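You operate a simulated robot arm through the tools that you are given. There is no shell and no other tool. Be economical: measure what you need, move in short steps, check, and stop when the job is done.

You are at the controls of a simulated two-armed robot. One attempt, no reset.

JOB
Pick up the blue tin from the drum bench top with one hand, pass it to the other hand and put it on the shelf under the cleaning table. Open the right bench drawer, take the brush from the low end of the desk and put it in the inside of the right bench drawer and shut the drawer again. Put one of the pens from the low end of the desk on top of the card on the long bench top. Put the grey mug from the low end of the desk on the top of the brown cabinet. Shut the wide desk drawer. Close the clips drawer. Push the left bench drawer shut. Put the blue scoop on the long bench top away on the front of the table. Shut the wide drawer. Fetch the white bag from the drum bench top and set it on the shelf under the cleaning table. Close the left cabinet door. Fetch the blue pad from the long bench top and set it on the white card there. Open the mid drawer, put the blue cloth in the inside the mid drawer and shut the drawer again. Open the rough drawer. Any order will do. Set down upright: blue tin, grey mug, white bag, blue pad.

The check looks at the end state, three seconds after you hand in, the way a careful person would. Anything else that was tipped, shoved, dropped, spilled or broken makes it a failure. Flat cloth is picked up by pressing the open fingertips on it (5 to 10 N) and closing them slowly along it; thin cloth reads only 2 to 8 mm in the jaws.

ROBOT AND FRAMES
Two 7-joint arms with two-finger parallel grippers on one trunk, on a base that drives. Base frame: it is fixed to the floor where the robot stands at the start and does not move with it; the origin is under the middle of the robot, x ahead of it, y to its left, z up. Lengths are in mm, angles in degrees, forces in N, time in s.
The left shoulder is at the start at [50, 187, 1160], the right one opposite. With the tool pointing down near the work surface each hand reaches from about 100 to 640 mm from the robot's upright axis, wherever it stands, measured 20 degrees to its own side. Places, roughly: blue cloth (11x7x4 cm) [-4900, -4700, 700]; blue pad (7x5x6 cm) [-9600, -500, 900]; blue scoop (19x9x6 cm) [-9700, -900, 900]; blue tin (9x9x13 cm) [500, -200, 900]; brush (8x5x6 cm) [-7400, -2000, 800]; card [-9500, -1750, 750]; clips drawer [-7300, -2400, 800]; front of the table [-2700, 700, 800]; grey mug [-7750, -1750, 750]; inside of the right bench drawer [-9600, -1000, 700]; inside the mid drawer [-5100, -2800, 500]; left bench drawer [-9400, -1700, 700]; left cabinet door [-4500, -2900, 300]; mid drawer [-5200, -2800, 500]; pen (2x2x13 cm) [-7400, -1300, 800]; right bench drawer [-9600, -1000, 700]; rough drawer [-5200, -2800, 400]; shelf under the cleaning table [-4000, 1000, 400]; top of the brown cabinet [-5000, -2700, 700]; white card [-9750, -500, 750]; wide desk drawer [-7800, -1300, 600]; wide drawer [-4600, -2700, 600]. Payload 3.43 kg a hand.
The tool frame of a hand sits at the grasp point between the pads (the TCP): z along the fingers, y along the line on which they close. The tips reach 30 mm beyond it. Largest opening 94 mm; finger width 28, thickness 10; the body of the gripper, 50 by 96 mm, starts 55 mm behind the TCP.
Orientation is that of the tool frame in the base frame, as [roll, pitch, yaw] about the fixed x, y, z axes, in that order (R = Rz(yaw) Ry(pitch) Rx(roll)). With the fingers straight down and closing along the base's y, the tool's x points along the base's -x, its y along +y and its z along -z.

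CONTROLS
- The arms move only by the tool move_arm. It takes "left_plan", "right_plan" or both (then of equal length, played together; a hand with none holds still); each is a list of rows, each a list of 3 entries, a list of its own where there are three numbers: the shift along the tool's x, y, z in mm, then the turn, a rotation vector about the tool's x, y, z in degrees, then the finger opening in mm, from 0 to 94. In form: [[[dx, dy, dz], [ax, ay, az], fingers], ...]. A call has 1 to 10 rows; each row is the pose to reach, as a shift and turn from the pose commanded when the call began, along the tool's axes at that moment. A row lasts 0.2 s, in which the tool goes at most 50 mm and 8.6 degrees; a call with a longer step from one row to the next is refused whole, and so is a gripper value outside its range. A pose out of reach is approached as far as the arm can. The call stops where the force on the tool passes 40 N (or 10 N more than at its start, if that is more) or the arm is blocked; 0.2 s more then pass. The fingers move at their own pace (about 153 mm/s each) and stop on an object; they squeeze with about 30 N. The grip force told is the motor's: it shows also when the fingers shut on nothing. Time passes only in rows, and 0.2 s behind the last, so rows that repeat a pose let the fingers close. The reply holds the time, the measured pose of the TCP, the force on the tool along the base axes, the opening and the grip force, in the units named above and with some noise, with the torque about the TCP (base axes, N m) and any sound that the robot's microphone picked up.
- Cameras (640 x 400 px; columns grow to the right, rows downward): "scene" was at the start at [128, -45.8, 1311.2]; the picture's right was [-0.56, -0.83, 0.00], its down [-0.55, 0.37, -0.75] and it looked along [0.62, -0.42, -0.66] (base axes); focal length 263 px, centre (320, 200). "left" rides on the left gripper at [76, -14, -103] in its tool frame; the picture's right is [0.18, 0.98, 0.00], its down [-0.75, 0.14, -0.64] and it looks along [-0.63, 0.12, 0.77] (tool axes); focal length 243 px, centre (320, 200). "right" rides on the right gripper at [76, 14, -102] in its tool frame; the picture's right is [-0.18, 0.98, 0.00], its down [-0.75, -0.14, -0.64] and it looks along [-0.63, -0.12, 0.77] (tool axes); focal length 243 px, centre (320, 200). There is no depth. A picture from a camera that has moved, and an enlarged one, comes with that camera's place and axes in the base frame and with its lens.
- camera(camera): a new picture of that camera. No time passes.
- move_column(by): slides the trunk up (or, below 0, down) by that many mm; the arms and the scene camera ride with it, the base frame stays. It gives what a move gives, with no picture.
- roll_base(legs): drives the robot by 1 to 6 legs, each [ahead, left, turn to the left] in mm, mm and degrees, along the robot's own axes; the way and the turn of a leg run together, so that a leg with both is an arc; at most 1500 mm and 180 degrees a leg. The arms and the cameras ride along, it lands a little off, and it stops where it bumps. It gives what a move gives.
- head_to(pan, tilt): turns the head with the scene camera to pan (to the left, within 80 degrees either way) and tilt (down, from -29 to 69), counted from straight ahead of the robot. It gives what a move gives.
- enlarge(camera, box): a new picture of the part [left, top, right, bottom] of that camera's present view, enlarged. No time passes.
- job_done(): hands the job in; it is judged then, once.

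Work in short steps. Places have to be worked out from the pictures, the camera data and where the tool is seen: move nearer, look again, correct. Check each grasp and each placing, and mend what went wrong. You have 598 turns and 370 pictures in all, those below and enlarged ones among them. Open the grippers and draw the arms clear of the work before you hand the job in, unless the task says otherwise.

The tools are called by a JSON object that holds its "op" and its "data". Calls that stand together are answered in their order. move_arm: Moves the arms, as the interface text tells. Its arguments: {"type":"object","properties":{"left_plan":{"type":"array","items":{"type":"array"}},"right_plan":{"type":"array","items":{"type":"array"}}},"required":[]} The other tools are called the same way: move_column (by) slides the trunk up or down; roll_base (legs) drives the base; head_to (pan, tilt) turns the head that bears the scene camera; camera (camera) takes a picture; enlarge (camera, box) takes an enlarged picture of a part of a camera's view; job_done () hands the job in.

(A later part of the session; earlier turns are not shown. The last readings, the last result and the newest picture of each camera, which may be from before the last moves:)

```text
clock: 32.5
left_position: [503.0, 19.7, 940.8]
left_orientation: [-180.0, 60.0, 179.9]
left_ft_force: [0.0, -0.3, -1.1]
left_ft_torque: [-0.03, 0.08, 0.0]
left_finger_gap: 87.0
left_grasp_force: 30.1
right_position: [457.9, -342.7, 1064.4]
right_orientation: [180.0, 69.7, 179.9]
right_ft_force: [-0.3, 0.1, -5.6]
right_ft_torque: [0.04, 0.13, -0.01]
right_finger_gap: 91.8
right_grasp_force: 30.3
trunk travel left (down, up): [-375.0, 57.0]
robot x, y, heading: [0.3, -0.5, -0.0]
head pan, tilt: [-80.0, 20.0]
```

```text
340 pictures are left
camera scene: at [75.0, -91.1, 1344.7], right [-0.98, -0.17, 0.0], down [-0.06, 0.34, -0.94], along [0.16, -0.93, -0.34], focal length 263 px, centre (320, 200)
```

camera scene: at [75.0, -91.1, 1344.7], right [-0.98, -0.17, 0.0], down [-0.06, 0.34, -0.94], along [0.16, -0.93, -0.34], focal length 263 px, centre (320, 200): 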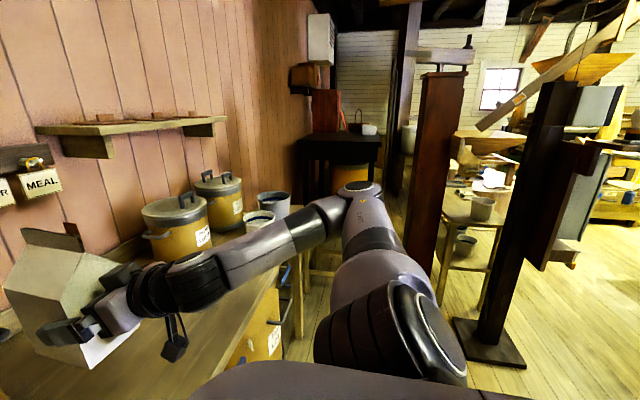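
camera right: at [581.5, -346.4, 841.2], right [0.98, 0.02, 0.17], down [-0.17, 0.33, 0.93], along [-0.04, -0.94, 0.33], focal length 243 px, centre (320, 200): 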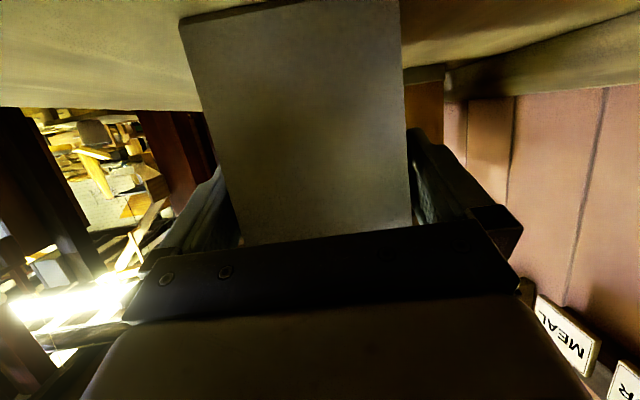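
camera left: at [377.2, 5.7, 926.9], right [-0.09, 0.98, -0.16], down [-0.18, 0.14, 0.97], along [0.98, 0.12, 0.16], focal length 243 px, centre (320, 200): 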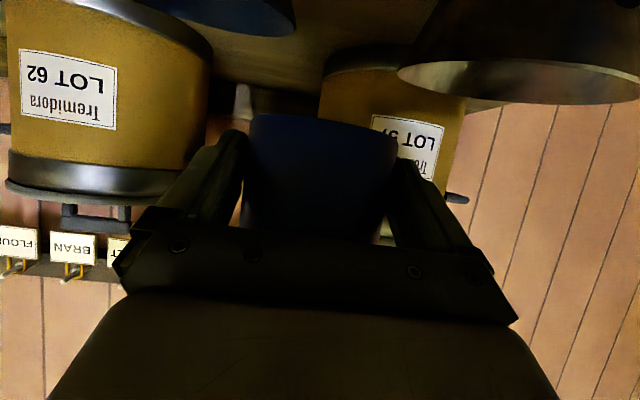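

A table runs along the left from about x=-150 backwards (front edge y≈594), so I back up, then turn right, looking as I go.

{"op": "roll_base", "data": {"legs": [[-450, 0, 0], [0, 0, -90]]}}

{"op": "head_to", "data": {"pan": -20, "tilt": 20}}

{"op": "camera", "data": {"camera": "scene"}}

{"op": "head_to", "data": {"pan": -80, "tilt": 25}}

{"op": "camera", "data": {"camera": "scene"}}

```text
clock: 39.0
left_position: [-435.4, -504.2, 941.4]
left_orientation: [180.0, 59.9, 89.3]
left_ft_force: [-0.1, -0.2, -0.2]
left_ft_torque: [0.1, 0.0, 0.03]
left_finger_gap: 86.8
left_grasp_force: 29.8
right_position: [-798.1, -453.8, 1064.5]
right_orientation: [179.9, 69.6, 89.2]
right_ft_force: [-0.2, 0.2, -3.6]
right_ft_torque: [0.18, -0.03, 0.01]
right_finger_gap: 91.5
right_grasp_force: 30.0
trunk travel left (down, up): [-375.0, 57.0]
robot x, y, heading: [-446.9, -3.7, -90.8]
head pan, tilt: [-80.0, 20.0]
```

```text
clock: 40.3
left_position: [-436.5, -505.5, 940.8]
left_orientation: [-180.0, 60.0, 89.1]
left_ft_force: [0.8, 1.5, -0.2]
left_ft_torque: [0.08, -0.01, -0.02]
left_finger_gap: 86.7
left_grasp_force: 30.4
right_position: [-798.0, -452.6, 1063.2]
right_orientation: [179.8, 69.7, 89.2]
right_ft_force: [0.4, -0.8, -4.1]
right_ft_torque: [0.15, -0.01, -0.01]
right_finger_gap: 91.8
right_grasp_force: 30.0
trunk travel left (down, up): [-375.0, 57.0]
robot x, y, heading: [-448.4, 1.6, -90.9]
head pan, tilt: [-20.0, 20.0]
```

```text
339 pictures are left
camera scene: at [-482.6, -145.1, 1344.6], right [-0.93, 0.36, 0.0], down [0.12, 0.32, -0.94], along [-0.33, -0.88, -0.34], focal length 263 px, centre (320, 200)
```

scene: 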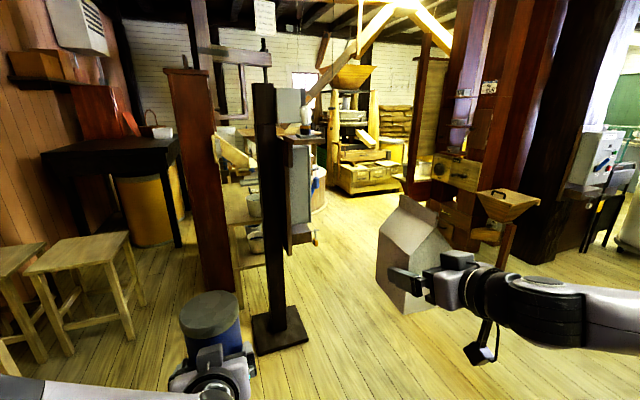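

```text
clock: 41.6
left_position: [-435.5, -505.1, 941.3]
left_orientation: [-180.0, 59.9, 89.1]
left_ft_force: [-0.4, 1.0, -0.9]
left_ft_torque: [0.07, 0.02, 0.0]
left_finger_gap: 86.9
left_grasp_force: 29.9
right_position: [-795.3, -451.9, 1063.4]
right_orientation: [179.9, 69.5, 89.2]
right_ft_force: [0.3, 0.0, -4.3]
right_ft_torque: [0.22, -0.03, 0.01]
right_finger_gap: 91.3
right_grasp_force: 29.6
trunk travel left (down, up): [-375.0, 57.0]
robot x, y, heading: [-446.9, -2.5, -90.9]
head pan, tilt: [-80.0, 25.0]
```

```text
338 pictures are left
camera scene: at [-540.5, -72.9, 1336.6], right [-0.16, 0.99, 0.0], down [0.42, 0.07, -0.91], along [-0.89, -0.15, -0.42], focal length 263 px, centre (320, 200)
```

scene: 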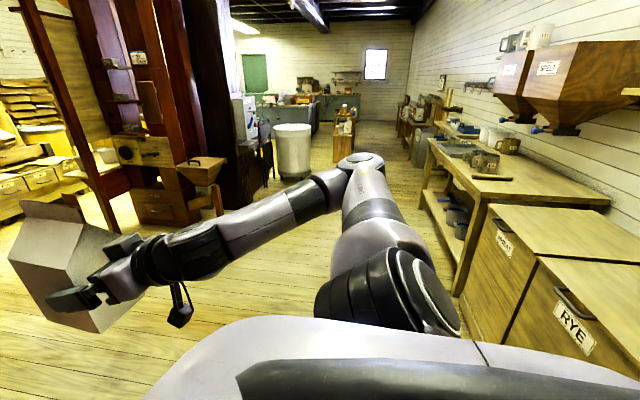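

The hall runs along -x with tables on the +y side. I turn to face down the hall and look.

{"op": "roll_base", "data": {"legs": [[0, 0, -89]]}}

{"op": "head_to", "data": {"pan": -25, "tilt": 15}}

{"op": "camera", "data": {"camera": "scene"}}

{"op": "enlarge", "data": {"camera": "scene", "box": [240, 80, 560, 280]}}

```text
clock: 45.8
left_position: [-952.6, -25.2, 940.8]
left_orientation: [180.0, 59.9, 0.6]
left_ft_force: [0.9, -0.5, 1.0]
left_ft_torque: [0.0, -0.07, 0.01]
left_finger_gap: 87.0
left_grasp_force: 29.9
right_position: [-909.3, 338.3, 1064.3]
right_orientation: [179.8, 69.6, 0.6]
right_ft_force: [0.7, 0.9, -4.8]
right_ft_torque: [-0.01, -0.16, 0.06]
right_finger_gap: 91.3
right_grasp_force: 30.3
trunk travel left (down, up): [-375.0, 57.0]
robot x, y, heading: [-450.5, -3.6, -179.2]
head pan, tilt: [-80.0, 25.0]
```

```text
clock: 47.0
left_position: [-951.5, -25.1, 940.5]
left_orientation: [-179.9, 59.9, 0.5]
left_ft_force: [0.3, 0.0, 0.5]
left_ft_torque: [0.01, -0.08, 0.0]
left_finger_gap: 86.9
left_grasp_force: 30.2
right_position: [-908.5, 339.0, 1064.1]
right_orientation: [179.8, 69.6, 0.5]
right_ft_force: [0.3, -0.3, -3.7]
right_ft_torque: [-0.02, -0.17, 0.0]
right_finger_gap: 91.3
right_grasp_force: 30.3
trunk travel left (down, up): [-375.0, 57.0]
robot x, y, heading: [-446.7, 0.3, -179.5]
head pan, tilt: [-25.0, 15.0]
```

```text
337 pictures are left
camera scene: at [-592.7, 39.3, 1352.8], right [0.41, 0.91, 0.0], down [0.24, -0.11, -0.97], along [-0.88, 0.4, -0.26], focal length 263 px, centre (320, 200)
```

scene: 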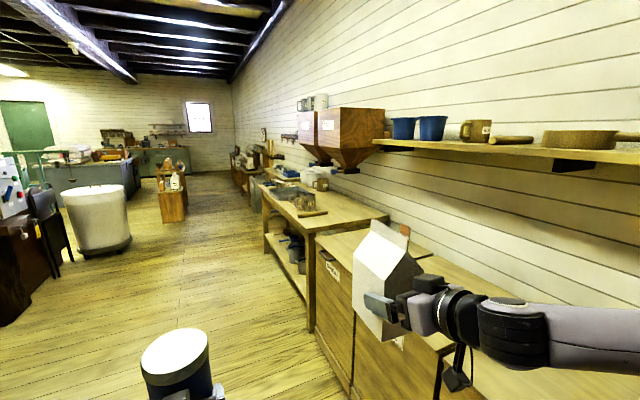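

```text
2.00 times, centred on (400, 180) of scene
camera zoom: at [-592.7, 39.3, 1352.8], right [0.41, 0.91, 0.0], down [0.24, -0.11, -0.97], along [-0.88, 0.4, -0.26], focal length 525 px, centre (160, 240)
```

zoom: 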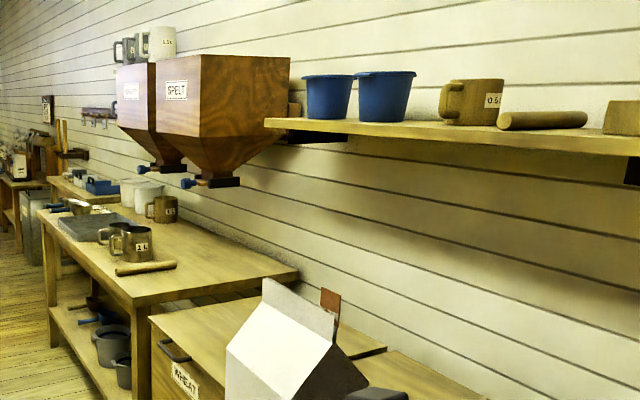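

Table 1 spans about x -1850 to -3240 with its front at y≈590; the cleaning table must be the next one. I drive 2700 mm down the clear aisle and look again.

{"op": "roll_base", "data": {"legs": [[1350, 0, 0], [1350, 0, 0]]}}

{"op": "head_to", "data": {"pan": -45, "tilt": 25}}

{"op": "camera", "data": {"camera": "scene"}}

```text
clock: 60.2
left_position: [-3657.5, -47.4, 940.5]
left_orientation: [-180.0, 59.9, 0.4]
left_ft_force: [-0.1, 0.7, -0.1]
left_ft_torque: [0.04, -0.11, -0.01]
left_finger_gap: 86.8
left_grasp_force: 29.6
right_position: [-3614.4, 314.6, 1063.8]
right_orientation: [179.8, 69.6, 0.4]
right_ft_force: [0.0, -0.6, -4.0]
right_ft_torque: [0.0, -0.2, 0.0]
right_finger_gap: 91.3
right_grasp_force: 30.1
trunk travel left (down, up): [-375.0, 57.0]
robot x, y, heading: [-3153.7, -23.4, -179.3]
head pan, tilt: [-25.0, 15.0]
```

```text
clock: 61.0
left_position: [-3657.5, -48.2, 939.9]
left_orientation: [-180.0, 59.9, 0.3]
left_ft_force: [0.2, -0.7, 0.8]
left_ft_torque: [0.01, -0.1, -0.04]
left_finger_gap: 86.9
left_grasp_force: 29.7
right_position: [-3614.6, 315.2, 1064.2]
right_orientation: [179.8, 69.7, 0.5]
right_ft_force: [-0.3, 0.0, -4.1]
right_ft_torque: [-0.01, -0.17, -0.01]
right_finger_gap: 91.1
right_grasp_force: 30.2
trunk travel left (down, up): [-375.0, 57.0]
robot x, y, heading: [-3157.0, -26.5, -179.4]
head pan, tilt: [-45.0, 25.0]
```

```text
335 pictures are left
camera scene: at [-3279.5, 41.0, 1336.6], right [0.7, 0.71, 0.0], down [0.3, -0.3, -0.91], along [-0.65, 0.64, -0.42], focal length 263 px, centre (320, 200)
```

scene: 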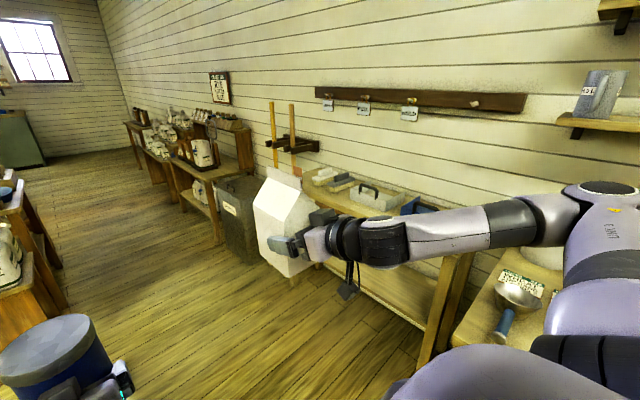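

The cleaning table with its lower shelf lies ahead on the right. I drive 800 mm further and turn to face it.

{"op": "roll_base", "data": {"legs": [[800, 0, 0], [0, 0, -90.5]]}}

{"op": "head_to", "data": {"pan": 0, "tilt": 30}}

{"op": "camera", "data": {"camera": "scene"}}

{"op": "camera", "data": {"camera": "left"}}

```text
clock: 69.1
left_position: [-3979.4, 475.0, 940.5]
left_orientation: [-180.0, 59.9, -89.8]
left_ft_force: [0.7, -0.2, 0.3]
left_ft_torque: [-0.08, 0.04, 0.01]
left_finger_gap: 86.7
left_grasp_force: 29.7
right_position: [-3616.0, 428.1, 1062.9]
right_orientation: [179.8, 69.6, -89.9]
right_ft_force: [-0.7, -0.1, -3.9]
right_ft_torque: [-0.2, 0.01, -0.03]
right_finger_gap: 91.0
right_grasp_force: 30.2
trunk travel left (down, up): [-375.0, 57.0]
robot x, y, heading: [-3962.6, -30.8, 90.0]
head pan, tilt: [-45.0, 25.0]
```

```text
clock: 70.2
left_position: [-3978.1, 474.1, 940.3]
left_orientation: [179.9, 59.9, -89.9]
left_ft_force: [0.1, -0.2, 0.1]
left_ft_torque: [-0.09, -0.02, 0.04]
left_finger_gap: 86.6
left_grasp_force: 29.8
right_position: [-3615.8, 426.8, 1062.9]
right_orientation: [179.9, 69.6, -89.9]
right_ft_force: [0.2, -0.4, -4.2]
right_ft_torque: [-0.17, 0.03, -0.03]
right_finger_gap: 91.0
right_grasp_force: 29.8
trunk travel left (down, up): [-375.0, 57.0]
robot x, y, heading: [-3958.5, -25.3, 90.1]
head pan, tilt: [0.0, 30.0]
```

```text
334 pictures are left
camera scene: at [-3958.1, 120.0, 1328.6], right [1.0, 0.0, 0.0], down [0.0, -0.5, -0.87], along [0.0, 0.87, -0.5], focal length 263 px, centre (320, 200)
```

scene: 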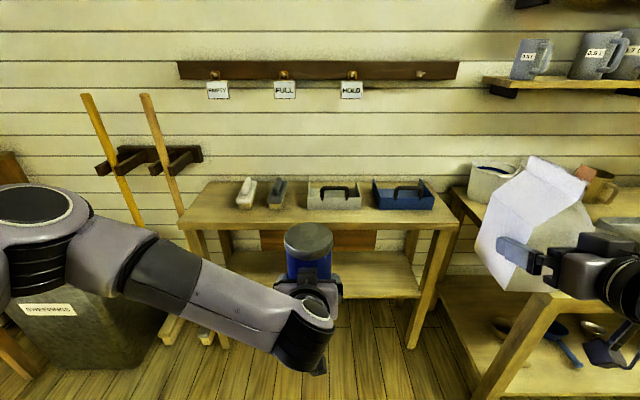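

```text
333 pictures are left
camera left: at [-3964.5, 347.8, 926.6], right [-0.98, -0.09, -0.16], down [-0.14, -0.18, 0.97], along [-0.12, 0.98, 0.16], focal length 243 px, centre (320, 200)
```

left: 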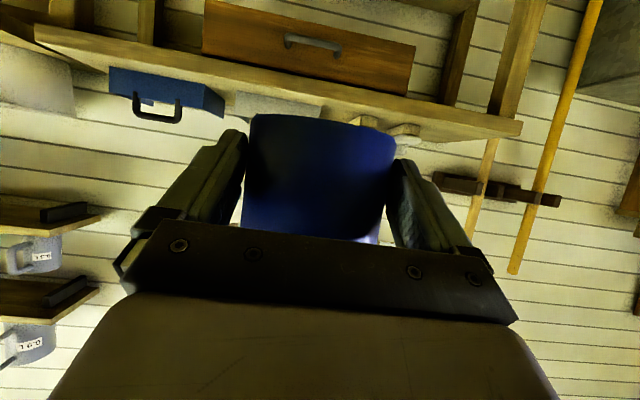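

The cleaning table's front is at about y 900, its top at z≈763, the shelf at z≈395 (y 900-1210), with a small drawer hanging to z≈660 in the middle; the shelf is empty. I lower the trunk fully.

{"op": "move_column", "data": {"by": -374}}

{"op": "camera", "data": {"camera": "scene"}}

```text
clock: 73.9
left_position: [-3978.0, 474.0, 566.6]
left_orientation: [179.9, 59.9, -89.9]
left_ft_force: [0.2, 0.0, -0.2]
left_ft_torque: [-0.09, -0.02, 0.02]
left_finger_gap: 86.4
left_grasp_force: 30.1
right_position: [-3615.0, 427.3, 689.5]
right_orientation: [179.7, 69.5, -89.9]
right_ft_force: [0.2, 0.5, -5.0]
right_ft_torque: [-0.19, -0.02, 0.01]
right_finger_gap: 90.8
right_grasp_force: 29.9
trunk travel left (down, up): [-1.0, 431.0]
robot x, y, heading: [-3959.2, -32.8, 90.4]
head pan, tilt: [0.0, 30.0]
```

```text
332 pictures are left
camera scene: at [-3958.3, 119.7, 954.6], right [1.0, 0.0, 0.0], down [0.0, -0.5, -0.87], along [0.0, 0.87, -0.5], focal length 263 px, centre (320, 200)
```

scene: 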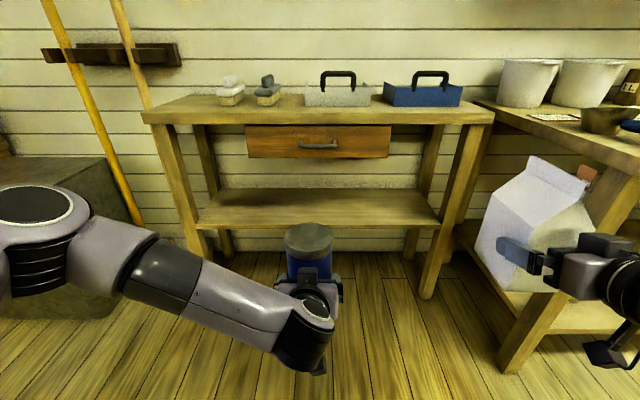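

I enlarge the shelf area to measure its front edge and surface height.

{"op": "enlarge", "data": {"camera": "scene", "box": [180, 90, 500, 290]}}

{"op": "camera", "data": {"camera": "left"}}

```text
2.00 times, centred on (340, 190) of scene
camera zoom: at [-3958.3, 119.7, 954.6], right [1.0, 0.0, 0.0], down [0.0, -0.5, -0.87], along [0.0, 0.87, -0.5], focal length 525 px, centre (280, 220)
```

zoom: 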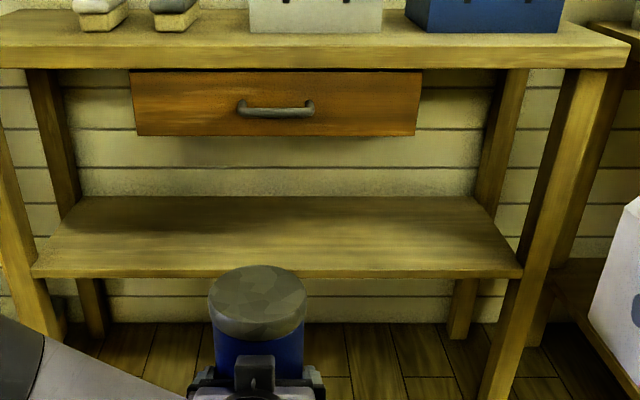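

```text
330 pictures are left
camera left: at [-3964.6, 347.5, 552.6], right [-0.98, -0.09, -0.16], down [-0.14, -0.18, 0.97], along [-0.12, 0.98, 0.16], focal length 243 px, centre (320, 200)
```

left: 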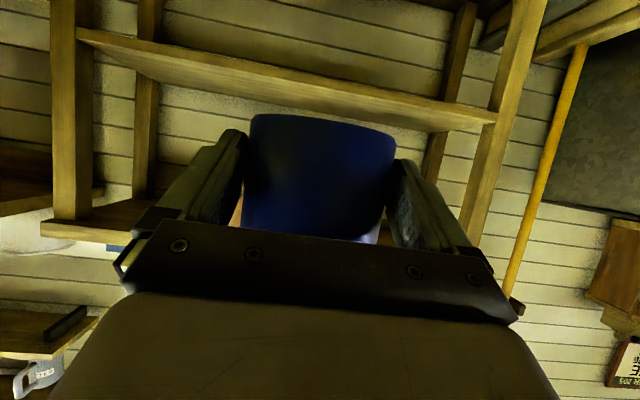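

Shelf: surface z≈390, front edge y≈922, x -4410 to -3510. I lower both hands to shelf height while still in front of the table.

{"op": "move_arm", "data": {"left_plan": [[[19, 0, 11], [0, 0, 0], 70], [[38, 0, 22], [0, 0, 0], 70], [[57, 0, 33], [0, 0, 0], 70], [[77, 0, 44], [0, 0, 0], 70], [[96, 0, 55], [0, 0, 0], 70]], "right_plan": [[[32, 0, 21], [0, 0, 0], 60], [[65, 0, 43], [0, 0, 0], 60], [[97, 0, 64], [0, 0, 0], 60], [[130, 0, 86], [0, 0, 0], 60], [[162, 0, 107], [0, 0, 0], 60]]}}

{"op": "camera", "data": {"camera": "scene"}}

{"op": "camera", "data": {"camera": "right"}}

```text
clock: 75.1
left_position: [-3980.4, 472.7, 456.8]
left_orientation: [-180.0, 59.9, -89.8]
left_ft_force: [-0.2, 0.6, -1.0]
left_ft_torque: [-0.11, 0.01, -0.01]
left_finger_gap: 86.6
left_grasp_force: 30.7
right_position: [-3559.2, 423.4, 646.8]
right_orientation: [179.7, 69.2, -89.9]
right_ft_force: [-0.3, -0.6, -4.2]
right_ft_torque: [-0.19, -0.01, -0.01]
right_finger_gap: 90.8
right_grasp_force: 30.0
right hand out of reach, approached as far as the arm can: row 1, 2, 3, 4, 5
trunk travel left (down, up): [-1.0, 431.0]
robot x, y, heading: [-3957.5, -34.9, 90.2]
head pan, tilt: [0.0, 30.0]
```

```text
329 pictures are left
camera scene: at [-3958.2, 119.7, 954.6], right [1.0, 0.0, 0.0], down [0.0, -0.5, -0.87], along [0.0, 0.87, -0.5], focal length 263 px, centre (320, 200)
```

scene: 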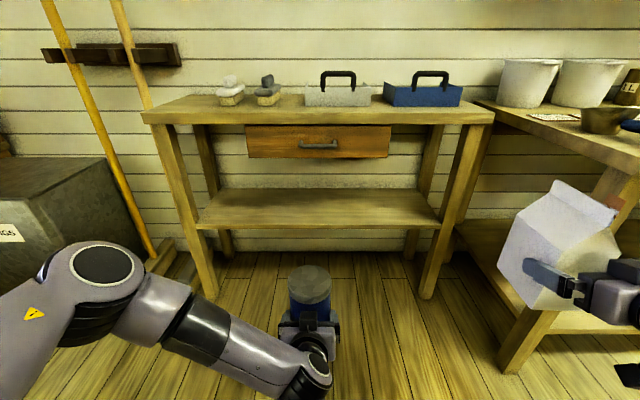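

```text
328 pictures are left
camera right: at [-3573.4, 300.5, 612.7], right [-0.98, 0.06, 0.17], down [0.15, -0.33, 0.93], along [0.11, 0.94, 0.32], focal length 243 px, centre (320, 200)
```

right: 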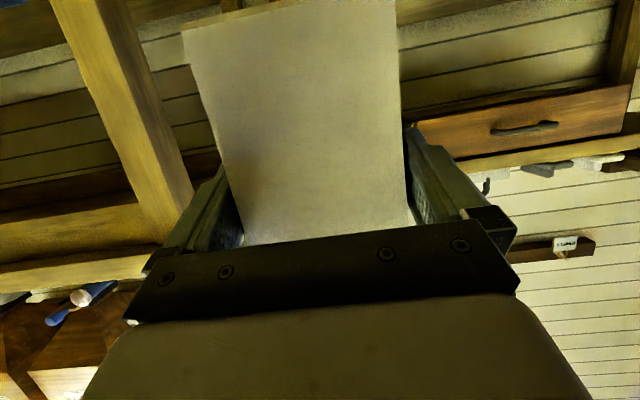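

The left hand is at shelf height, but the right arm could not get down out there. I place the tin first, and test how far forward the left hand reaches at this height.

{"op": "move_arm", "data": {"left_plan": [[[-16, 0, 28], [0, 0, 0], 70], [[-33, 0, 56], [0, 0, 0], 70], [[-49, 0, 85], [0, 0, 0], 70], [[-65, 0, 113], [0, 0, 0], 70]]}}

```text
clock: 76.1
left_position: [-3977.8, 602.9, 453.6]
left_orientation: [-180.0, 59.8, -90.0]
left_ft_force: [0.5, 0.2, 0.3]
left_ft_torque: [-0.1, -0.02, -0.01]
left_finger_gap: 86.9
left_grasp_force: 29.8
right_position: [-3558.3, 423.9, 648.0]
right_orientation: [179.8, 69.3, -89.9]
right_ft_force: [-0.6, 0.4, -4.3]
right_ft_torque: [-0.16, 0.01, -0.03]
right_finger_gap: 90.9
right_grasp_force: 29.8
trunk travel left (down, up): [-1.0, 431.0]
robot x, y, heading: [-3958.0, -31.3, 90.0]
head pan, tilt: [0.0, 30.0]
```

That works. I drive 350 mm ahead and 60 mm left, which puts the tin at the shelf's front while the bag stays clear of the table edge.

{"op": "roll_base", "data": {"legs": [[0, 60, 0], [300, 0, 0]]}}

{"op": "camera", "data": {"camera": "scene"}}

{"op": "camera", "data": {"camera": "left"}}

```text
clock: 78.7
left_position: [-4037.3, 901.9, 454.7]
left_orientation: [179.9, 59.8, -90.1]
left_ft_force: [0.6, 0.2, 0.1]
left_ft_torque: [-0.08, 0.0, -0.01]
left_finger_gap: 86.6
left_grasp_force: 29.4
right_position: [-3618.7, 722.9, 648.1]
right_orientation: [179.6, 69.3, -90.2]
right_ft_force: [0.3, -0.5, -3.8]
right_ft_torque: [-0.17, 0.01, -0.01]
right_finger_gap: 90.9
right_grasp_force: 30.1
trunk travel left (down, up): [-1.0, 431.0]
robot x, y, heading: [-4019.6, 268.4, 90.2]
head pan, tilt: [0.0, 30.0]
```

```text
327 pictures are left
camera scene: at [-4017.7, 419.1, 954.6], right [1.0, 0.0, 0.0], down [0.0, -0.5, -0.87], along [0.0, 0.87, -0.5], focal length 263 px, centre (320, 200)
```

scene: 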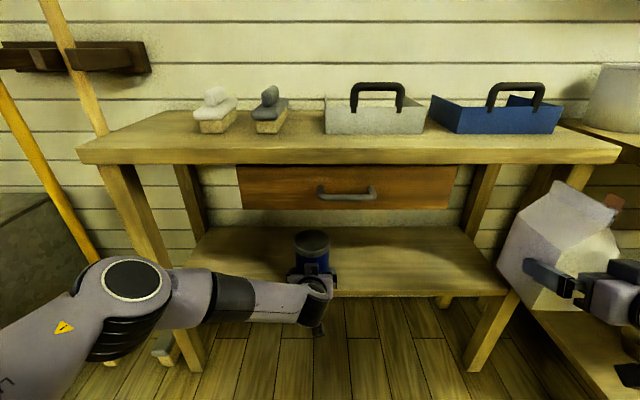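

```text
326 pictures are left
camera left: at [-4023.3, 775.8, 440.6], right [-0.98, -0.09, -0.16], down [-0.14, -0.18, 0.97], along [-0.12, 0.98, 0.16], focal length 243 px, centre (320, 200)
```

left: 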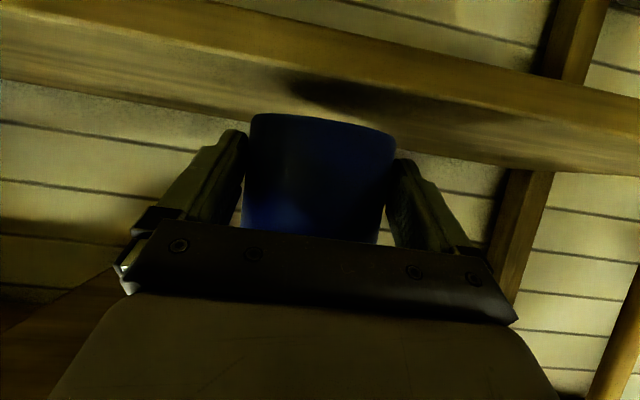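

I enlarge the left view to measure the shelf edge and height near the tin.

{"op": "enlarge", "data": {"camera": "left", "box": [200, 0, 520, 200]}}

{"op": "enlarge", "data": {"camera": "scene", "box": [240, 200, 440, 325]}}

```text
2.00 times, centred on (360, 100) of left
camera zoom: at [-4023.3, 775.8, 440.6], right [-0.98, -0.09, -0.16], down [-0.14, -0.18, 0.97], along [-0.12, 0.98, 0.16], focal length 485 px, centre (240, 400)
```

zoom: 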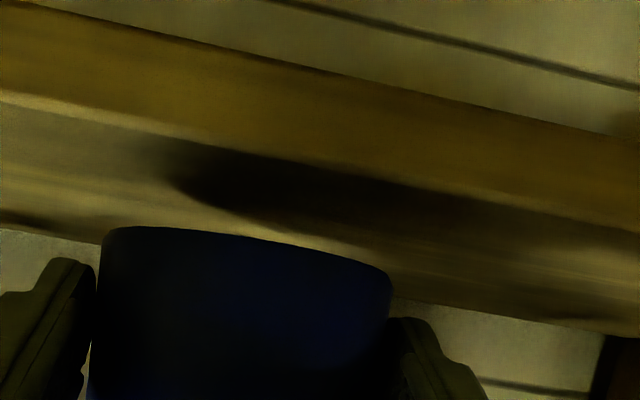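

```text
3.20 times, centred on (340, 262) of scene
camera zoom: at [-4017.7, 419.1, 954.6], right [1.0, 0.0, 0.0], down [0.0, -0.5, -0.87], along [0.0, 0.87, -0.5], focal length 840 px, centre (256, 0)
```

zoom: 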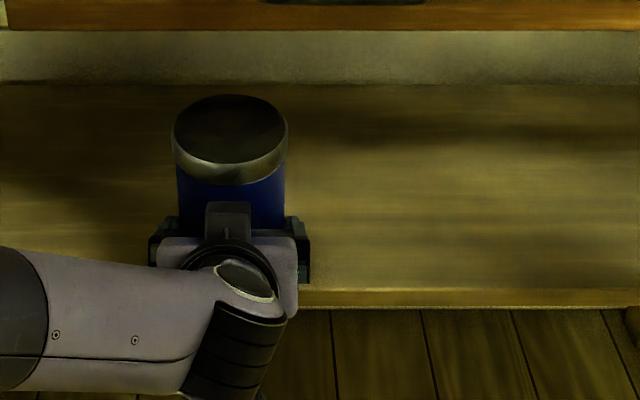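

Triangulated: the shelf surface is z≈399.5, y 904-1196, and the tin bottom is about 24 mm above it. I push in 83 mm, then lower about 22 mm.

{"op": "move_arm", "data": {"left_plan": [[[-14, 0, 24], [0, 0, 0], 70], [[-28, 0, 48], [0, 0, 0], 70], [[-41.5, 0, 72], [0, 0, 0], 70], [[-33, 0, 77], [0, 0, 0], 70], [[-28, 0, 80], [0, 0, 0], 70], [[-25, 0, 81.5], [0, 0, 0], 70]]}}

{"op": "camera", "data": {"camera": "left"}}

```text
clock: 80.1
left_position: [-4045.3, 969.0, 446.1]
left_orientation: [-179.9, 59.9, -90.1]
left_ft_force: [-0.2, -0.2, -0.1]
left_ft_torque: [-0.11, -0.01, 0.01]
left_finger_gap: 86.6
left_grasp_force: 30.5
left hand out of reach, approached as far as the arm can: row 3, 4, 5, 6
right_position: [-3617.6, 723.0, 648.4]
right_orientation: [179.5, 69.3, -90.1]
right_ft_force: [0.2, -0.3, -3.9]
right_ft_torque: [-0.21, 0.0, 0.05]
right_finger_gap: 90.9
right_grasp_force: 30.2
trunk travel left (down, up): [-1.0, 431.0]
robot x, y, heading: [-4015.0, 267.0, 89.7]
head pan, tilt: [0.0, 30.0]
```

```text
323 pictures are left
camera left: at [-4031.7, 842.2, 432.2], right [-0.98, -0.09, -0.16], down [-0.14, -0.18, 0.97], along [-0.12, 0.98, 0.16], focal length 243 px, centre (320, 200)
```

left: 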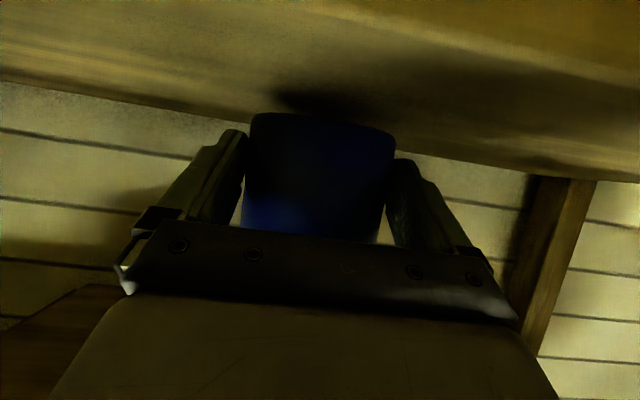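

The arm is at its limit, so I roll 40 mm ahead, then ease back slightly and lower.

{"op": "roll_base", "data": {"legs": [[45, 0, 0]]}}

{"op": "move_arm", "data": {"left_plan": [[[12.5, 0, -21.6], [0, 0, 0], 70], [[19, 0, -17], [0, 0, 0], 70], [[22, 0, -15], [0, 0, 0], 70], [[24.5, 0, -14.5], [0, 0, 0], 70]]}}

{"op": "camera", "data": {"camera": "left"}}

```text
clock: 81.0
left_position: [-4045.0, 1013.3, 446.7]
left_orientation: [179.9, 59.9, -90.2]
left_ft_force: [-0.7, 0.0, 0.1]
left_ft_torque: [-0.1, 0.03, 0.0]
left_finger_gap: 86.7
left_grasp_force: 29.9
right_position: [-3618.0, 768.2, 648.5]
right_orientation: [179.6, 69.4, -90.0]
right_ft_force: [-0.7, -1.1, -4.1]
right_ft_torque: [-0.15, 0.01, -0.01]
right_finger_gap: 90.6
right_grasp_force: 30.0
trunk travel left (down, up): [-1.0, 431.0]
robot x, y, heading: [-4018.0, 314.9, 89.9]
head pan, tilt: [0.0, 30.0]
```

```text
clock: 82.0
left_position: [-4046.4, 989.4, 434.0]
left_orientation: [180.0, 60.0, -90.2]
left_ft_force: [0.3, -0.7, 0.5]
left_ft_torque: [0.09, 0.07, -0.02]
left_finger_gap: 86.7
left_grasp_force: 29.2
right_position: [-3617.5, 767.9, 648.0]
right_orientation: [179.6, 69.3, -90.2]
right_ft_force: [-0.4, 0.5, -3.6]
right_ft_torque: [-0.17, 0.0, 0.01]
right_finger_gap: 90.7
right_grasp_force: 29.7
trunk travel left (down, up): [-1.0, 431.0]
robot x, y, heading: [-4021.1, 315.5, 90.2]
head pan, tilt: [0.0, 30.0]
```

```text
322 pictures are left
camera left: at [-4032.2, 863.7, 419.1], right [-0.98, -0.09, -0.16], down [-0.14, -0.18, 0.97], along [-0.12, 0.98, 0.16], focal length 243 px, centre (320, 200)
```

left: 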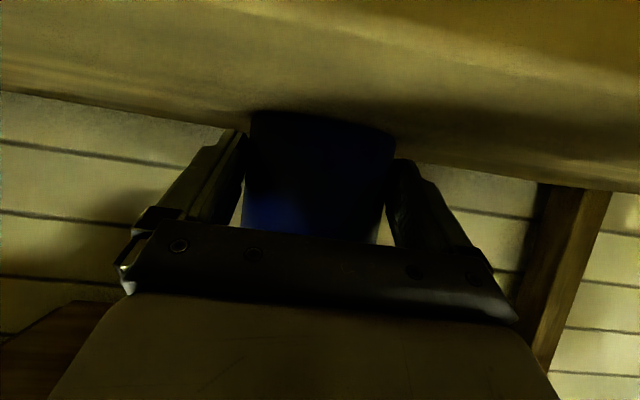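

The torque has changed sign, so the tin is about touching. I lower up to 3 mm more and read the force.

{"op": "move_arm", "data": {"left_plan": [[[1, 0, 0.6], [0, 0, 0], 70], [[2, 0, 1.2], [0, 0, 0], 70], [[2, 0, 1.2], [0, 0, 0], 70]]}}

```text
clock: 82.8
left_position: [-4045.5, 990.8, 432.6]
left_orientation: [179.8, 60.1, -90.2]
left_ft_force: [0.0, -3.7, 10.9]
left_ft_torque: [0.71, 0.39, 0.09]
left_finger_gap: 86.7
left_grasp_force: 30.0
right_position: [-3618.2, 766.9, 648.3]
right_orientation: [179.6, 69.3, -90.1]
right_ft_force: [-0.4, -0.5, -4.4]
right_ft_torque: [-0.21, 0.01, -0.02]
right_finger_gap: 90.9
right_grasp_force: 30.3
trunk travel left (down, up): [-1.0, 431.0]
robot x, y, heading: [-4015.9, 315.3, 90.2]
head pan, tilt: [0.0, 30.0]
```

Firm contact at about 11 N. I open the left hand and back it out along its axis.

{"op": "move_arm", "data": {"left_plan": [[[-1, 0, 0], [0, 0, 0], 94], [[-1, 0, 0], [0, 0, 0], 94], [[-1, 0, -15], [0, 0, 0], 94], [[-1, 0, -40], [0, 0, 0], 94], [[-1, 0, -80], [0, 0, 0], 94], [[-1, 0, -120], [0, 0, 0], 94]]}}

{"op": "camera", "data": {"camera": "scene"}}

{"op": "camera", "data": {"camera": "left"}}

```text
clock: 84.2
left_position: [-4047.1, 886.0, 492.1]
left_orientation: [179.9, 59.9, -90.2]
left_ft_force: [0.5, 0.5, -0.7]
left_ft_torque: [0.01, 0.01, -0.03]
left_finger_gap: 94.1
left_grasp_force: 0.0
right_position: [-3616.3, 767.9, 646.9]
right_orientation: [179.6, 69.2, -90.2]
right_ft_force: [-0.2, -0.2, -4.4]
right_ft_torque: [-0.17, 0.0, -0.01]
right_finger_gap: 90.9
right_grasp_force: 30.2
trunk travel left (down, up): [-1.0, 431.0]
robot x, y, heading: [-4020.7, 309.4, 90.1]
head pan, tilt: [0.0, 30.0]
```

```text
321 pictures are left
camera scene: at [-4017.6, 464.1, 954.6], right [1.0, 0.0, 0.0], down [0.0, -0.5, -0.87], along [0.0, 0.87, -0.5], focal length 263 px, centre (320, 200)
```

scene: 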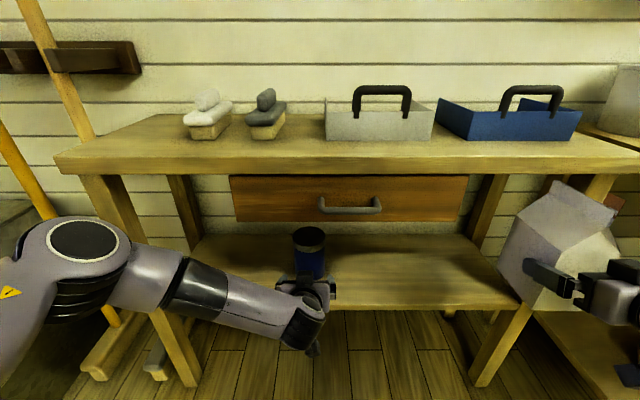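

```text
320 pictures are left
camera left: at [-4033.0, 759.5, 478.3], right [-0.98, -0.09, -0.16], down [-0.14, -0.18, 0.97], along [-0.12, 0.98, 0.16], focal length 243 px, centre (320, 200)
```

left: 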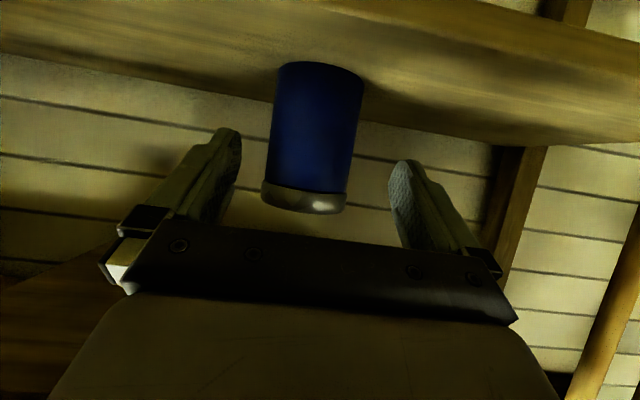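

The tin stands upright on the shelf. I back off, shift right, and move the left hand out of the way so the right hand can work near the robot's middle.

{"op": "roll_base", "data": {"legs": [[-330, 0, 0], [0, -240, 0]]}}

{"op": "move_arm", "data": {"left_plan": [[[-20, 45, 0], [0, 0, 0], 94], [[-40, 90, 0], [0, 0, 0], 94], [[-60, 135, 0], [0, 0, 0], 94], [[-80, 180, 0], [0, 0, 0], 94], [[-100, 225, 0], [0, 0, 0], 94], [[-100, 260, 0], [0, 0, 0], 94]]}}

{"op": "camera", "data": {"camera": "scene"}}

```text
clock: 87.7
left_position: [-3805.3, 561.6, 491.5]
left_orientation: [-180.0, 59.9, -90.3]
left_ft_force: [-0.6, 0.6, 0.4]
left_ft_torque: [0.04, 0.02, -0.01]
left_finger_gap: 93.8
left_grasp_force: 0.1
right_position: [-3376.7, 441.5, 649.1]
right_orientation: [179.7, 69.4, -90.2]
right_ft_force: [-1.0, 0.5, -3.7]
right_ft_torque: [-0.16, 0.01, 0.01]
right_finger_gap: 90.4
right_grasp_force: 30.1
trunk travel left (down, up): [-1.0, 431.0]
robot x, y, heading: [-3777.4, -11.6, 89.9]
head pan, tilt: [0.0, 30.0]
```

```text
clock: 89.1
left_position: [-4064.5, 612.4, 579.0]
left_orientation: [179.9, 59.9, -90.3]
left_ft_force: [0.1, 0.0, 0.4]
left_ft_torque: [-0.02, 0.01, 0.01]
left_finger_gap: 94.0
left_grasp_force: 0.0
right_position: [-3376.2, 442.4, 649.1]
right_orientation: [179.6, 69.3, -90.2]
right_ft_force: [0.2, 0.7, -4.3]
right_ft_torque: [-0.2, 0.03, -0.02]
right_finger_gap: 90.9
right_grasp_force: 29.9
trunk travel left (down, up): [-1.0, 431.0]
robot x, y, heading: [-3781.3, -10.2, 89.8]
head pan, tilt: [0.0, 30.0]
```

```text
319 pictures are left
camera scene: at [-3776.9, 138.9, 954.7], right [1.0, 0.0, 0.0], down [0.0, -0.5, -0.87], along [0.0, 0.87, -0.5], focal length 263 px, centre (320, 200)
```

scene: 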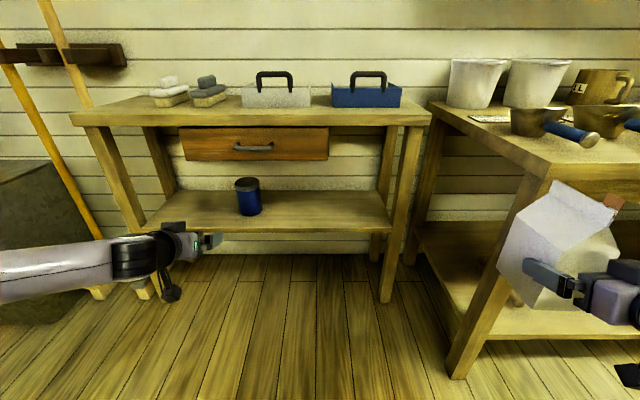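

The bag hangs upright (its edges match the table legs' perspective). I bring it toward the middle and forward, then check.

{"op": "move_arm", "data": {"right_plan": [[[-5, 40, 14], [0, 0, 0], 60], [[-10, 81, 28], [0, 0, 0], 60], [[-15, 121, 42], [0, 0, 0], 60], [[-20, 162, 56], [0, 0, 0], 60], [[-25, 202, 70], [0, 0, 0], 60], [[-30, 243, 84], [0, 0, 0], 60], [[-35, 283, 98], [0, 0, 0], 60], [[-40, 324, 111], [0, 0, 0], 60]]}}

{"op": "move_arm", "data": {"right_plan": [[[38, 0, 14], [0, 0, 0], 60], [[75, 0, 27], [0, 0, 0], 60], [[113, 0, 41], [0, 0, 0], 60], [[141, 0, 51], [0, 0, 0], 60]]}}

{"op": "camera", "data": {"camera": "scene"}}

{"op": "camera", "data": {"camera": "right"}}

```text
clock: 90.9
left_position: [-4063.5, 613.0, 579.0]
left_orientation: [-180.0, 59.9, -90.2]
left_ft_force: [0.0, -0.2, 1.2]
left_ft_torque: [-0.02, 0.03, -0.02]
left_finger_gap: 94.2
left_grasp_force: 0.1
right_position: [-3701.2, 558.4, 647.5]
right_orientation: [179.7, 69.3, -90.1]
right_ft_force: [0.4, 0.1, -3.8]
right_ft_torque: [-0.17, 0.03, 0.0]
right_finger_gap: 90.6
right_grasp_force: 30.4
right hand out of reach, approached as far as the arm can: row 1, 2, 3, 4, 5
trunk travel left (down, up): [-1.0, 431.0]
robot x, y, heading: [-3775.3, -11.7, 89.7]
head pan, tilt: [0.0, 30.0]
```

```text
clock: 91.9
left_position: [-4065.7, 612.3, 579.1]
left_orientation: [-180.0, 59.9, -90.1]
left_ft_force: [-0.6, -0.8, -0.5]
left_ft_torque: [0.02, 0.01, -0.01]
left_finger_gap: 93.9
left_grasp_force: 0.0
right_position: [-3700.9, 556.4, 495.5]
right_orientation: [179.5, 69.3, -90.3]
right_ft_force: [0.1, 0.2, -4.2]
right_ft_torque: [-0.21, 0.0, -0.03]
right_finger_gap: 90.7
right_grasp_force: 30.1
trunk travel left (down, up): [-1.0, 431.0]
robot x, y, heading: [-3778.6, -5.1, 89.8]
head pan, tilt: [0.0, 30.0]
```

```text
318 pictures are left
camera scene: at [-3777.2, 138.9, 954.7], right [1.0, 0.0, 0.0], down [0.0, -0.5, -0.87], along [0.0, 0.87, -0.5], focal length 263 px, centre (320, 200)
```

scene: 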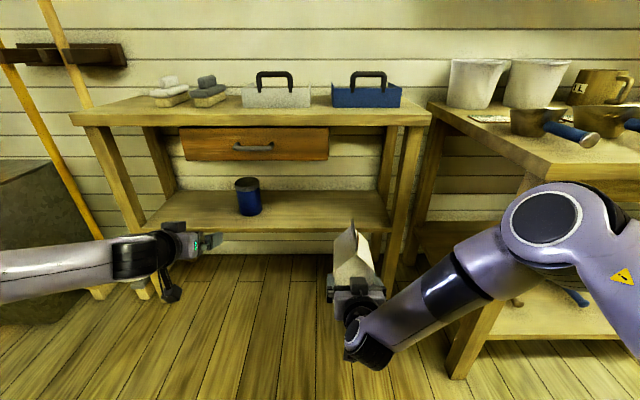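

```text
317 pictures are left
camera right: at [-3716.3, 433.2, 460.6], right [-0.98, 0.06, 0.18], down [0.15, -0.33, 0.93], along [0.12, 0.94, 0.32], focal length 243 px, centre (320, 200)
```

right: 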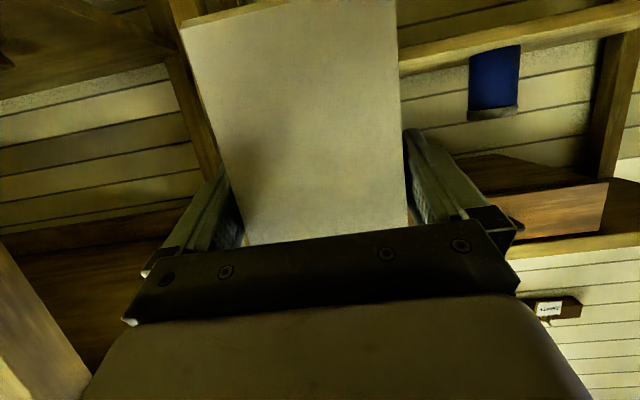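

Good. I pull the left hand back, then drive forward 340 mm so the bag reaches the shelf front.

{"op": "move_arm", "data": {"left_plan": [[[19, 0, -32], [0, 0, 0], 94], [[38, 0, -65], [0, 0, 0], 94], [[56, 0, -97], [0, 0, 0], 94], [[75, 0, -130], [0, 0, 0], 94]]}}

{"op": "roll_base", "data": {"legs": [[310, 0, 0]]}}

{"op": "camera", "data": {"camera": "scene"}}

{"op": "camera", "data": {"camera": "right"}}

```text
clock: 92.9
left_position: [-4077.6, 516.3, 575.6]
left_orientation: [-179.0, 60.0, -90.1]
left_ft_force: [0.0, 0.2, -0.2]
left_ft_torque: [-0.01, 0.0, 0.01]
left_finger_gap: 94.0
left_grasp_force: 0.1
left hand out of reach, approached as far as the arm can: row 2, 3, 4
right_position: [-3700.7, 556.9, 496.7]
right_orientation: [179.6, 69.4, -90.2]
right_ft_force: [-0.4, 0.0, -5.1]
right_ft_torque: [-0.15, -0.01, 0.0]
right_finger_gap: 90.5
right_grasp_force: 30.1
trunk travel left (down, up): [-1.0, 431.0]
robot x, y, heading: [-3774.0, -13.3, 90.1]
head pan, tilt: [0.0, 30.0]
```

```text
clock: 95.0
left_position: [-4077.7, 824.0, 574.3]
left_orientation: [-178.7, 59.9, -89.8]
left_ft_force: [0.1, -0.5, 0.2]
left_ft_torque: [0.0, -0.03, -0.03]
left_finger_gap: 94.0
left_grasp_force: 0.1
right_position: [-3700.9, 864.8, 496.3]
right_orientation: [179.6, 69.3, -90.1]
right_ft_force: [-0.4, -0.7, -3.6]
right_ft_torque: [-0.19, 0.01, 0.02]
right_finger_gap: 90.4
right_grasp_force: 29.7
trunk travel left (down, up): [-1.0, 431.0]
robot x, y, heading: [-3779.7, 300.1, 90.0]
head pan, tilt: [0.0, 30.0]
```

```text
316 pictures are left
camera scene: at [-3777.0, 447.8, 954.6], right [1.0, 0.0, 0.0], down [0.0, -0.5, -0.87], along [0.0, 0.87, -0.5], focal length 263 px, centre (320, 200)
```

scene: 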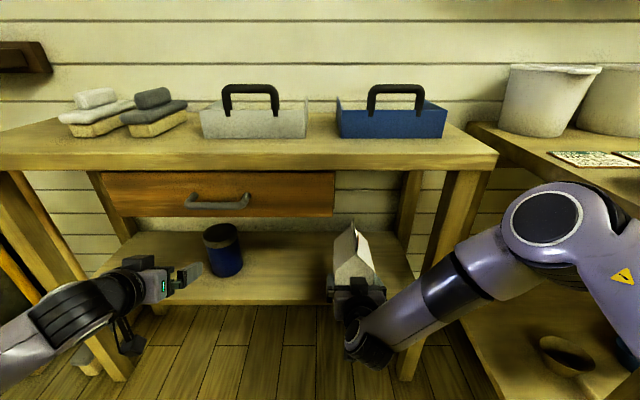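

```text
315 pictures are left
camera right: at [-3716.6, 742.0, 460.9], right [-0.98, 0.06, 0.17], down [0.14, -0.33, 0.93], along [0.11, 0.94, 0.32], focal length 243 px, centre (320, 200)
```

right: 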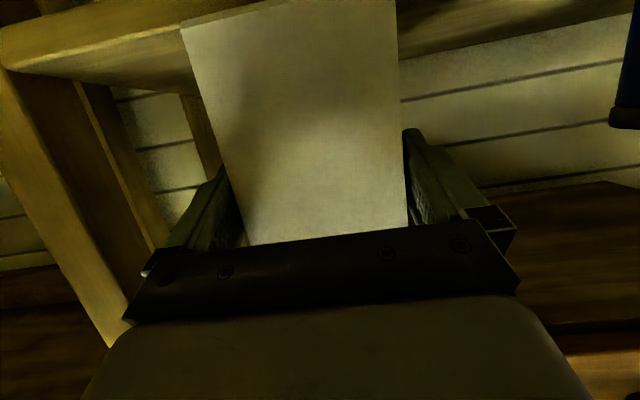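

The bag is at the shelf's front edge with about 20 mm clearance. I roll 40 mm more and extend the arm 95 mm.

{"op": "roll_base", "data": {"legs": [[40, 0, 0]]}}

{"op": "move_arm", "data": {"right_plan": [[[-11, 0, 30], [0, 0, 0], 60], [[-22, 0, 60], [0, 0, 0], 60], [[-32.5, 0, 89], [0, 0, 0], 60]]}}

{"op": "camera", "data": {"camera": "scene"}}

```text
clock: 95.9
left_position: [-4077.1, 864.7, 575.8]
left_orientation: [-178.8, 60.0, -89.7]
left_ft_force: [-0.4, 0.1, -0.9]
left_ft_torque: [0.0, -0.03, -0.01]
left_finger_gap: 94.2
left_grasp_force: 0.0
right_position: [-3701.2, 905.3, 496.6]
right_orientation: [179.6, 69.2, -90.0]
right_ft_force: [0.3, 0.3, -4.4]
right_ft_torque: [-0.17, 0.02, 0.02]
right_finger_gap: 90.3
right_grasp_force: 29.6
trunk travel left (down, up): [-1.0, 431.0]
robot x, y, heading: [-3776.5, 336.7, 89.9]
head pan, tilt: [0.0, 30.0]
```

```text
clock: 96.7
left_position: [-4077.7, 864.6, 574.9]
left_orientation: [-178.7, 59.9, -89.9]
left_ft_force: [0.2, 0.1, 0.1]
left_ft_torque: [-0.02, 0.01, 0.02]
left_finger_gap: 94.3
left_grasp_force: 0.0
right_position: [-3702.7, 999.5, 495.8]
right_orientation: [179.6, 69.2, -89.9]
right_ft_force: [-0.1, 0.1, -5.2]
right_ft_torque: [-0.14, -0.02, -0.01]
right_finger_gap: 90.4
right_grasp_force: 29.9
trunk travel left (down, up): [-1.0, 431.0]
robot x, y, heading: [-3774.5, 338.4, 89.9]
head pan, tilt: [0.0, 30.0]
```

```text
314 pictures are left
camera scene: at [-3777.0, 487.3, 954.6], right [1.0, 0.0, 0.0], down [0.0, -0.5, -0.87], along [0.0, 0.87, -0.5], focal length 263 px, centre (320, 200)
```

scene: 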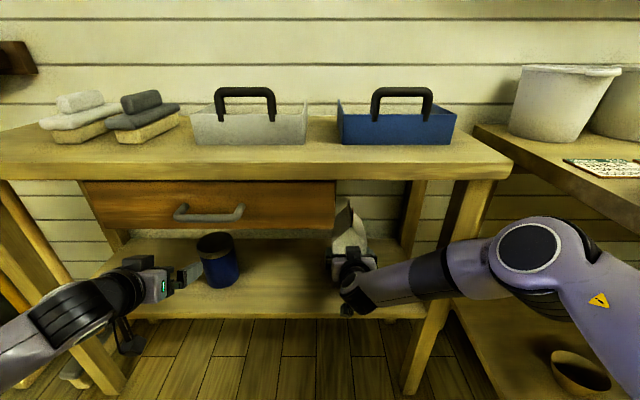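

Now I lower the bag: 16 mm first, then small steps until I feel contact.

{"op": "move_arm", "data": {"right_plan": [[[5, 0, 1.8], [0, 0, 0], 60], [[10, 0, 3.6], [0, 0, 0], 60], [[14, 0, 5], [0, 0, 0], 60], [[16, 0, 5.8], [0, 0, 0], 60]]}}

```text
clock: 97.7
left_position: [-4078.5, 863.9, 576.1]
left_orientation: [-178.8, 59.9, -89.8]
left_ft_force: [0.1, -0.3, -0.6]
left_ft_torque: [0.0, -0.03, 0.0]
left_finger_gap: 94.1
left_grasp_force: 0.0
right_position: [-3701.9, 1001.0, 482.2]
right_orientation: [-180.0, 69.7, -89.7]
right_ft_force: [-0.4, -6.3, 11.5]
right_ft_torque: [0.9, -0.3, -0.13]
right_finger_gap: 90.5
right_grasp_force: 29.6
trunk travel left (down, up): [-1.0, 431.0]
robot x, y, heading: [-3773.8, 338.9, 89.9]
head pan, tilt: [0.0, 30.0]
```

Contact at about 15 N. I ease up 2 mm, open and withdraw along the finger axis.

{"op": "move_arm", "data": {"right_plan": [[[-2, 0, -0.7], [0, 0, 0], 60], [[-2, 0, -0.7], [0, 0, 0], 94], [[-2, 0, -0.7], [0, 0, 0], 94], [[-3, 0, -15], [0, 0, 0], 94], [[-3, 0, -40], [0, 0, 0], 94], [[-3, 0, -80], [0, 0, 0], 94], [[-3, 0, -125], [0, 0, 0], 94]]}}

{"op": "camera", "data": {"camera": "right"}}

{"op": "camera", "data": {"camera": "scene"}}

```text
clock: 99.3
left_position: [-4077.1, 865.6, 574.9]
left_orientation: [-178.9, 59.8, -89.8]
left_ft_force: [-0.3, -0.2, -0.2]
left_ft_torque: [0.0, 0.01, -0.01]
left_finger_gap: 93.9
left_grasp_force: 0.1
right_position: [-3700.7, 883.6, 526.6]
right_orientation: [179.7, 69.3, -90.1]
right_ft_force: [0.7, 0.1, 0.2]
right_ft_torque: [0.05, 0.0, -0.02]
right_finger_gap: 94.3
right_grasp_force: 0.1
trunk travel left (down, up): [-1.0, 431.0]
robot x, y, heading: [-3777.8, 337.8, 90.1]
head pan, tilt: [0.0, 30.0]
```

```text
313 pictures are left
camera right: at [-3716.4, 759.7, 491.0], right [-0.98, 0.06, 0.17], down [0.14, -0.33, 0.93], along [0.12, 0.94, 0.32], focal length 243 px, centre (320, 200)
```

right: 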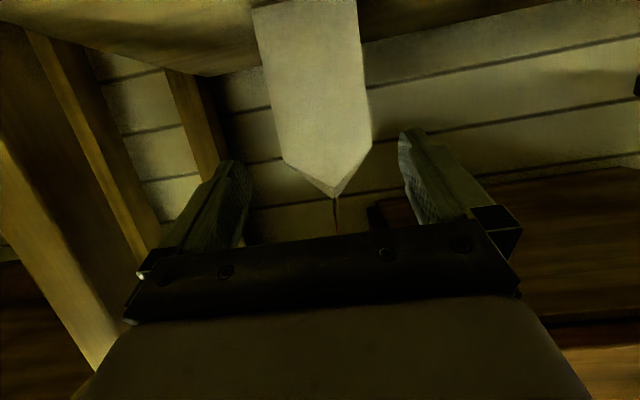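

```text
312 pictures are left
camera scene: at [-3777.0, 487.1, 954.7], right [1.0, 0.0, 0.0], down [0.0, -0.5, -0.87], along [0.0, 0.87, -0.5], focal length 263 px, centre (320, 200)
```

scene: 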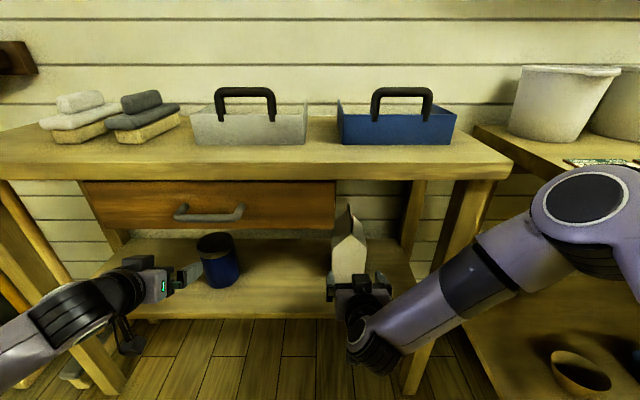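

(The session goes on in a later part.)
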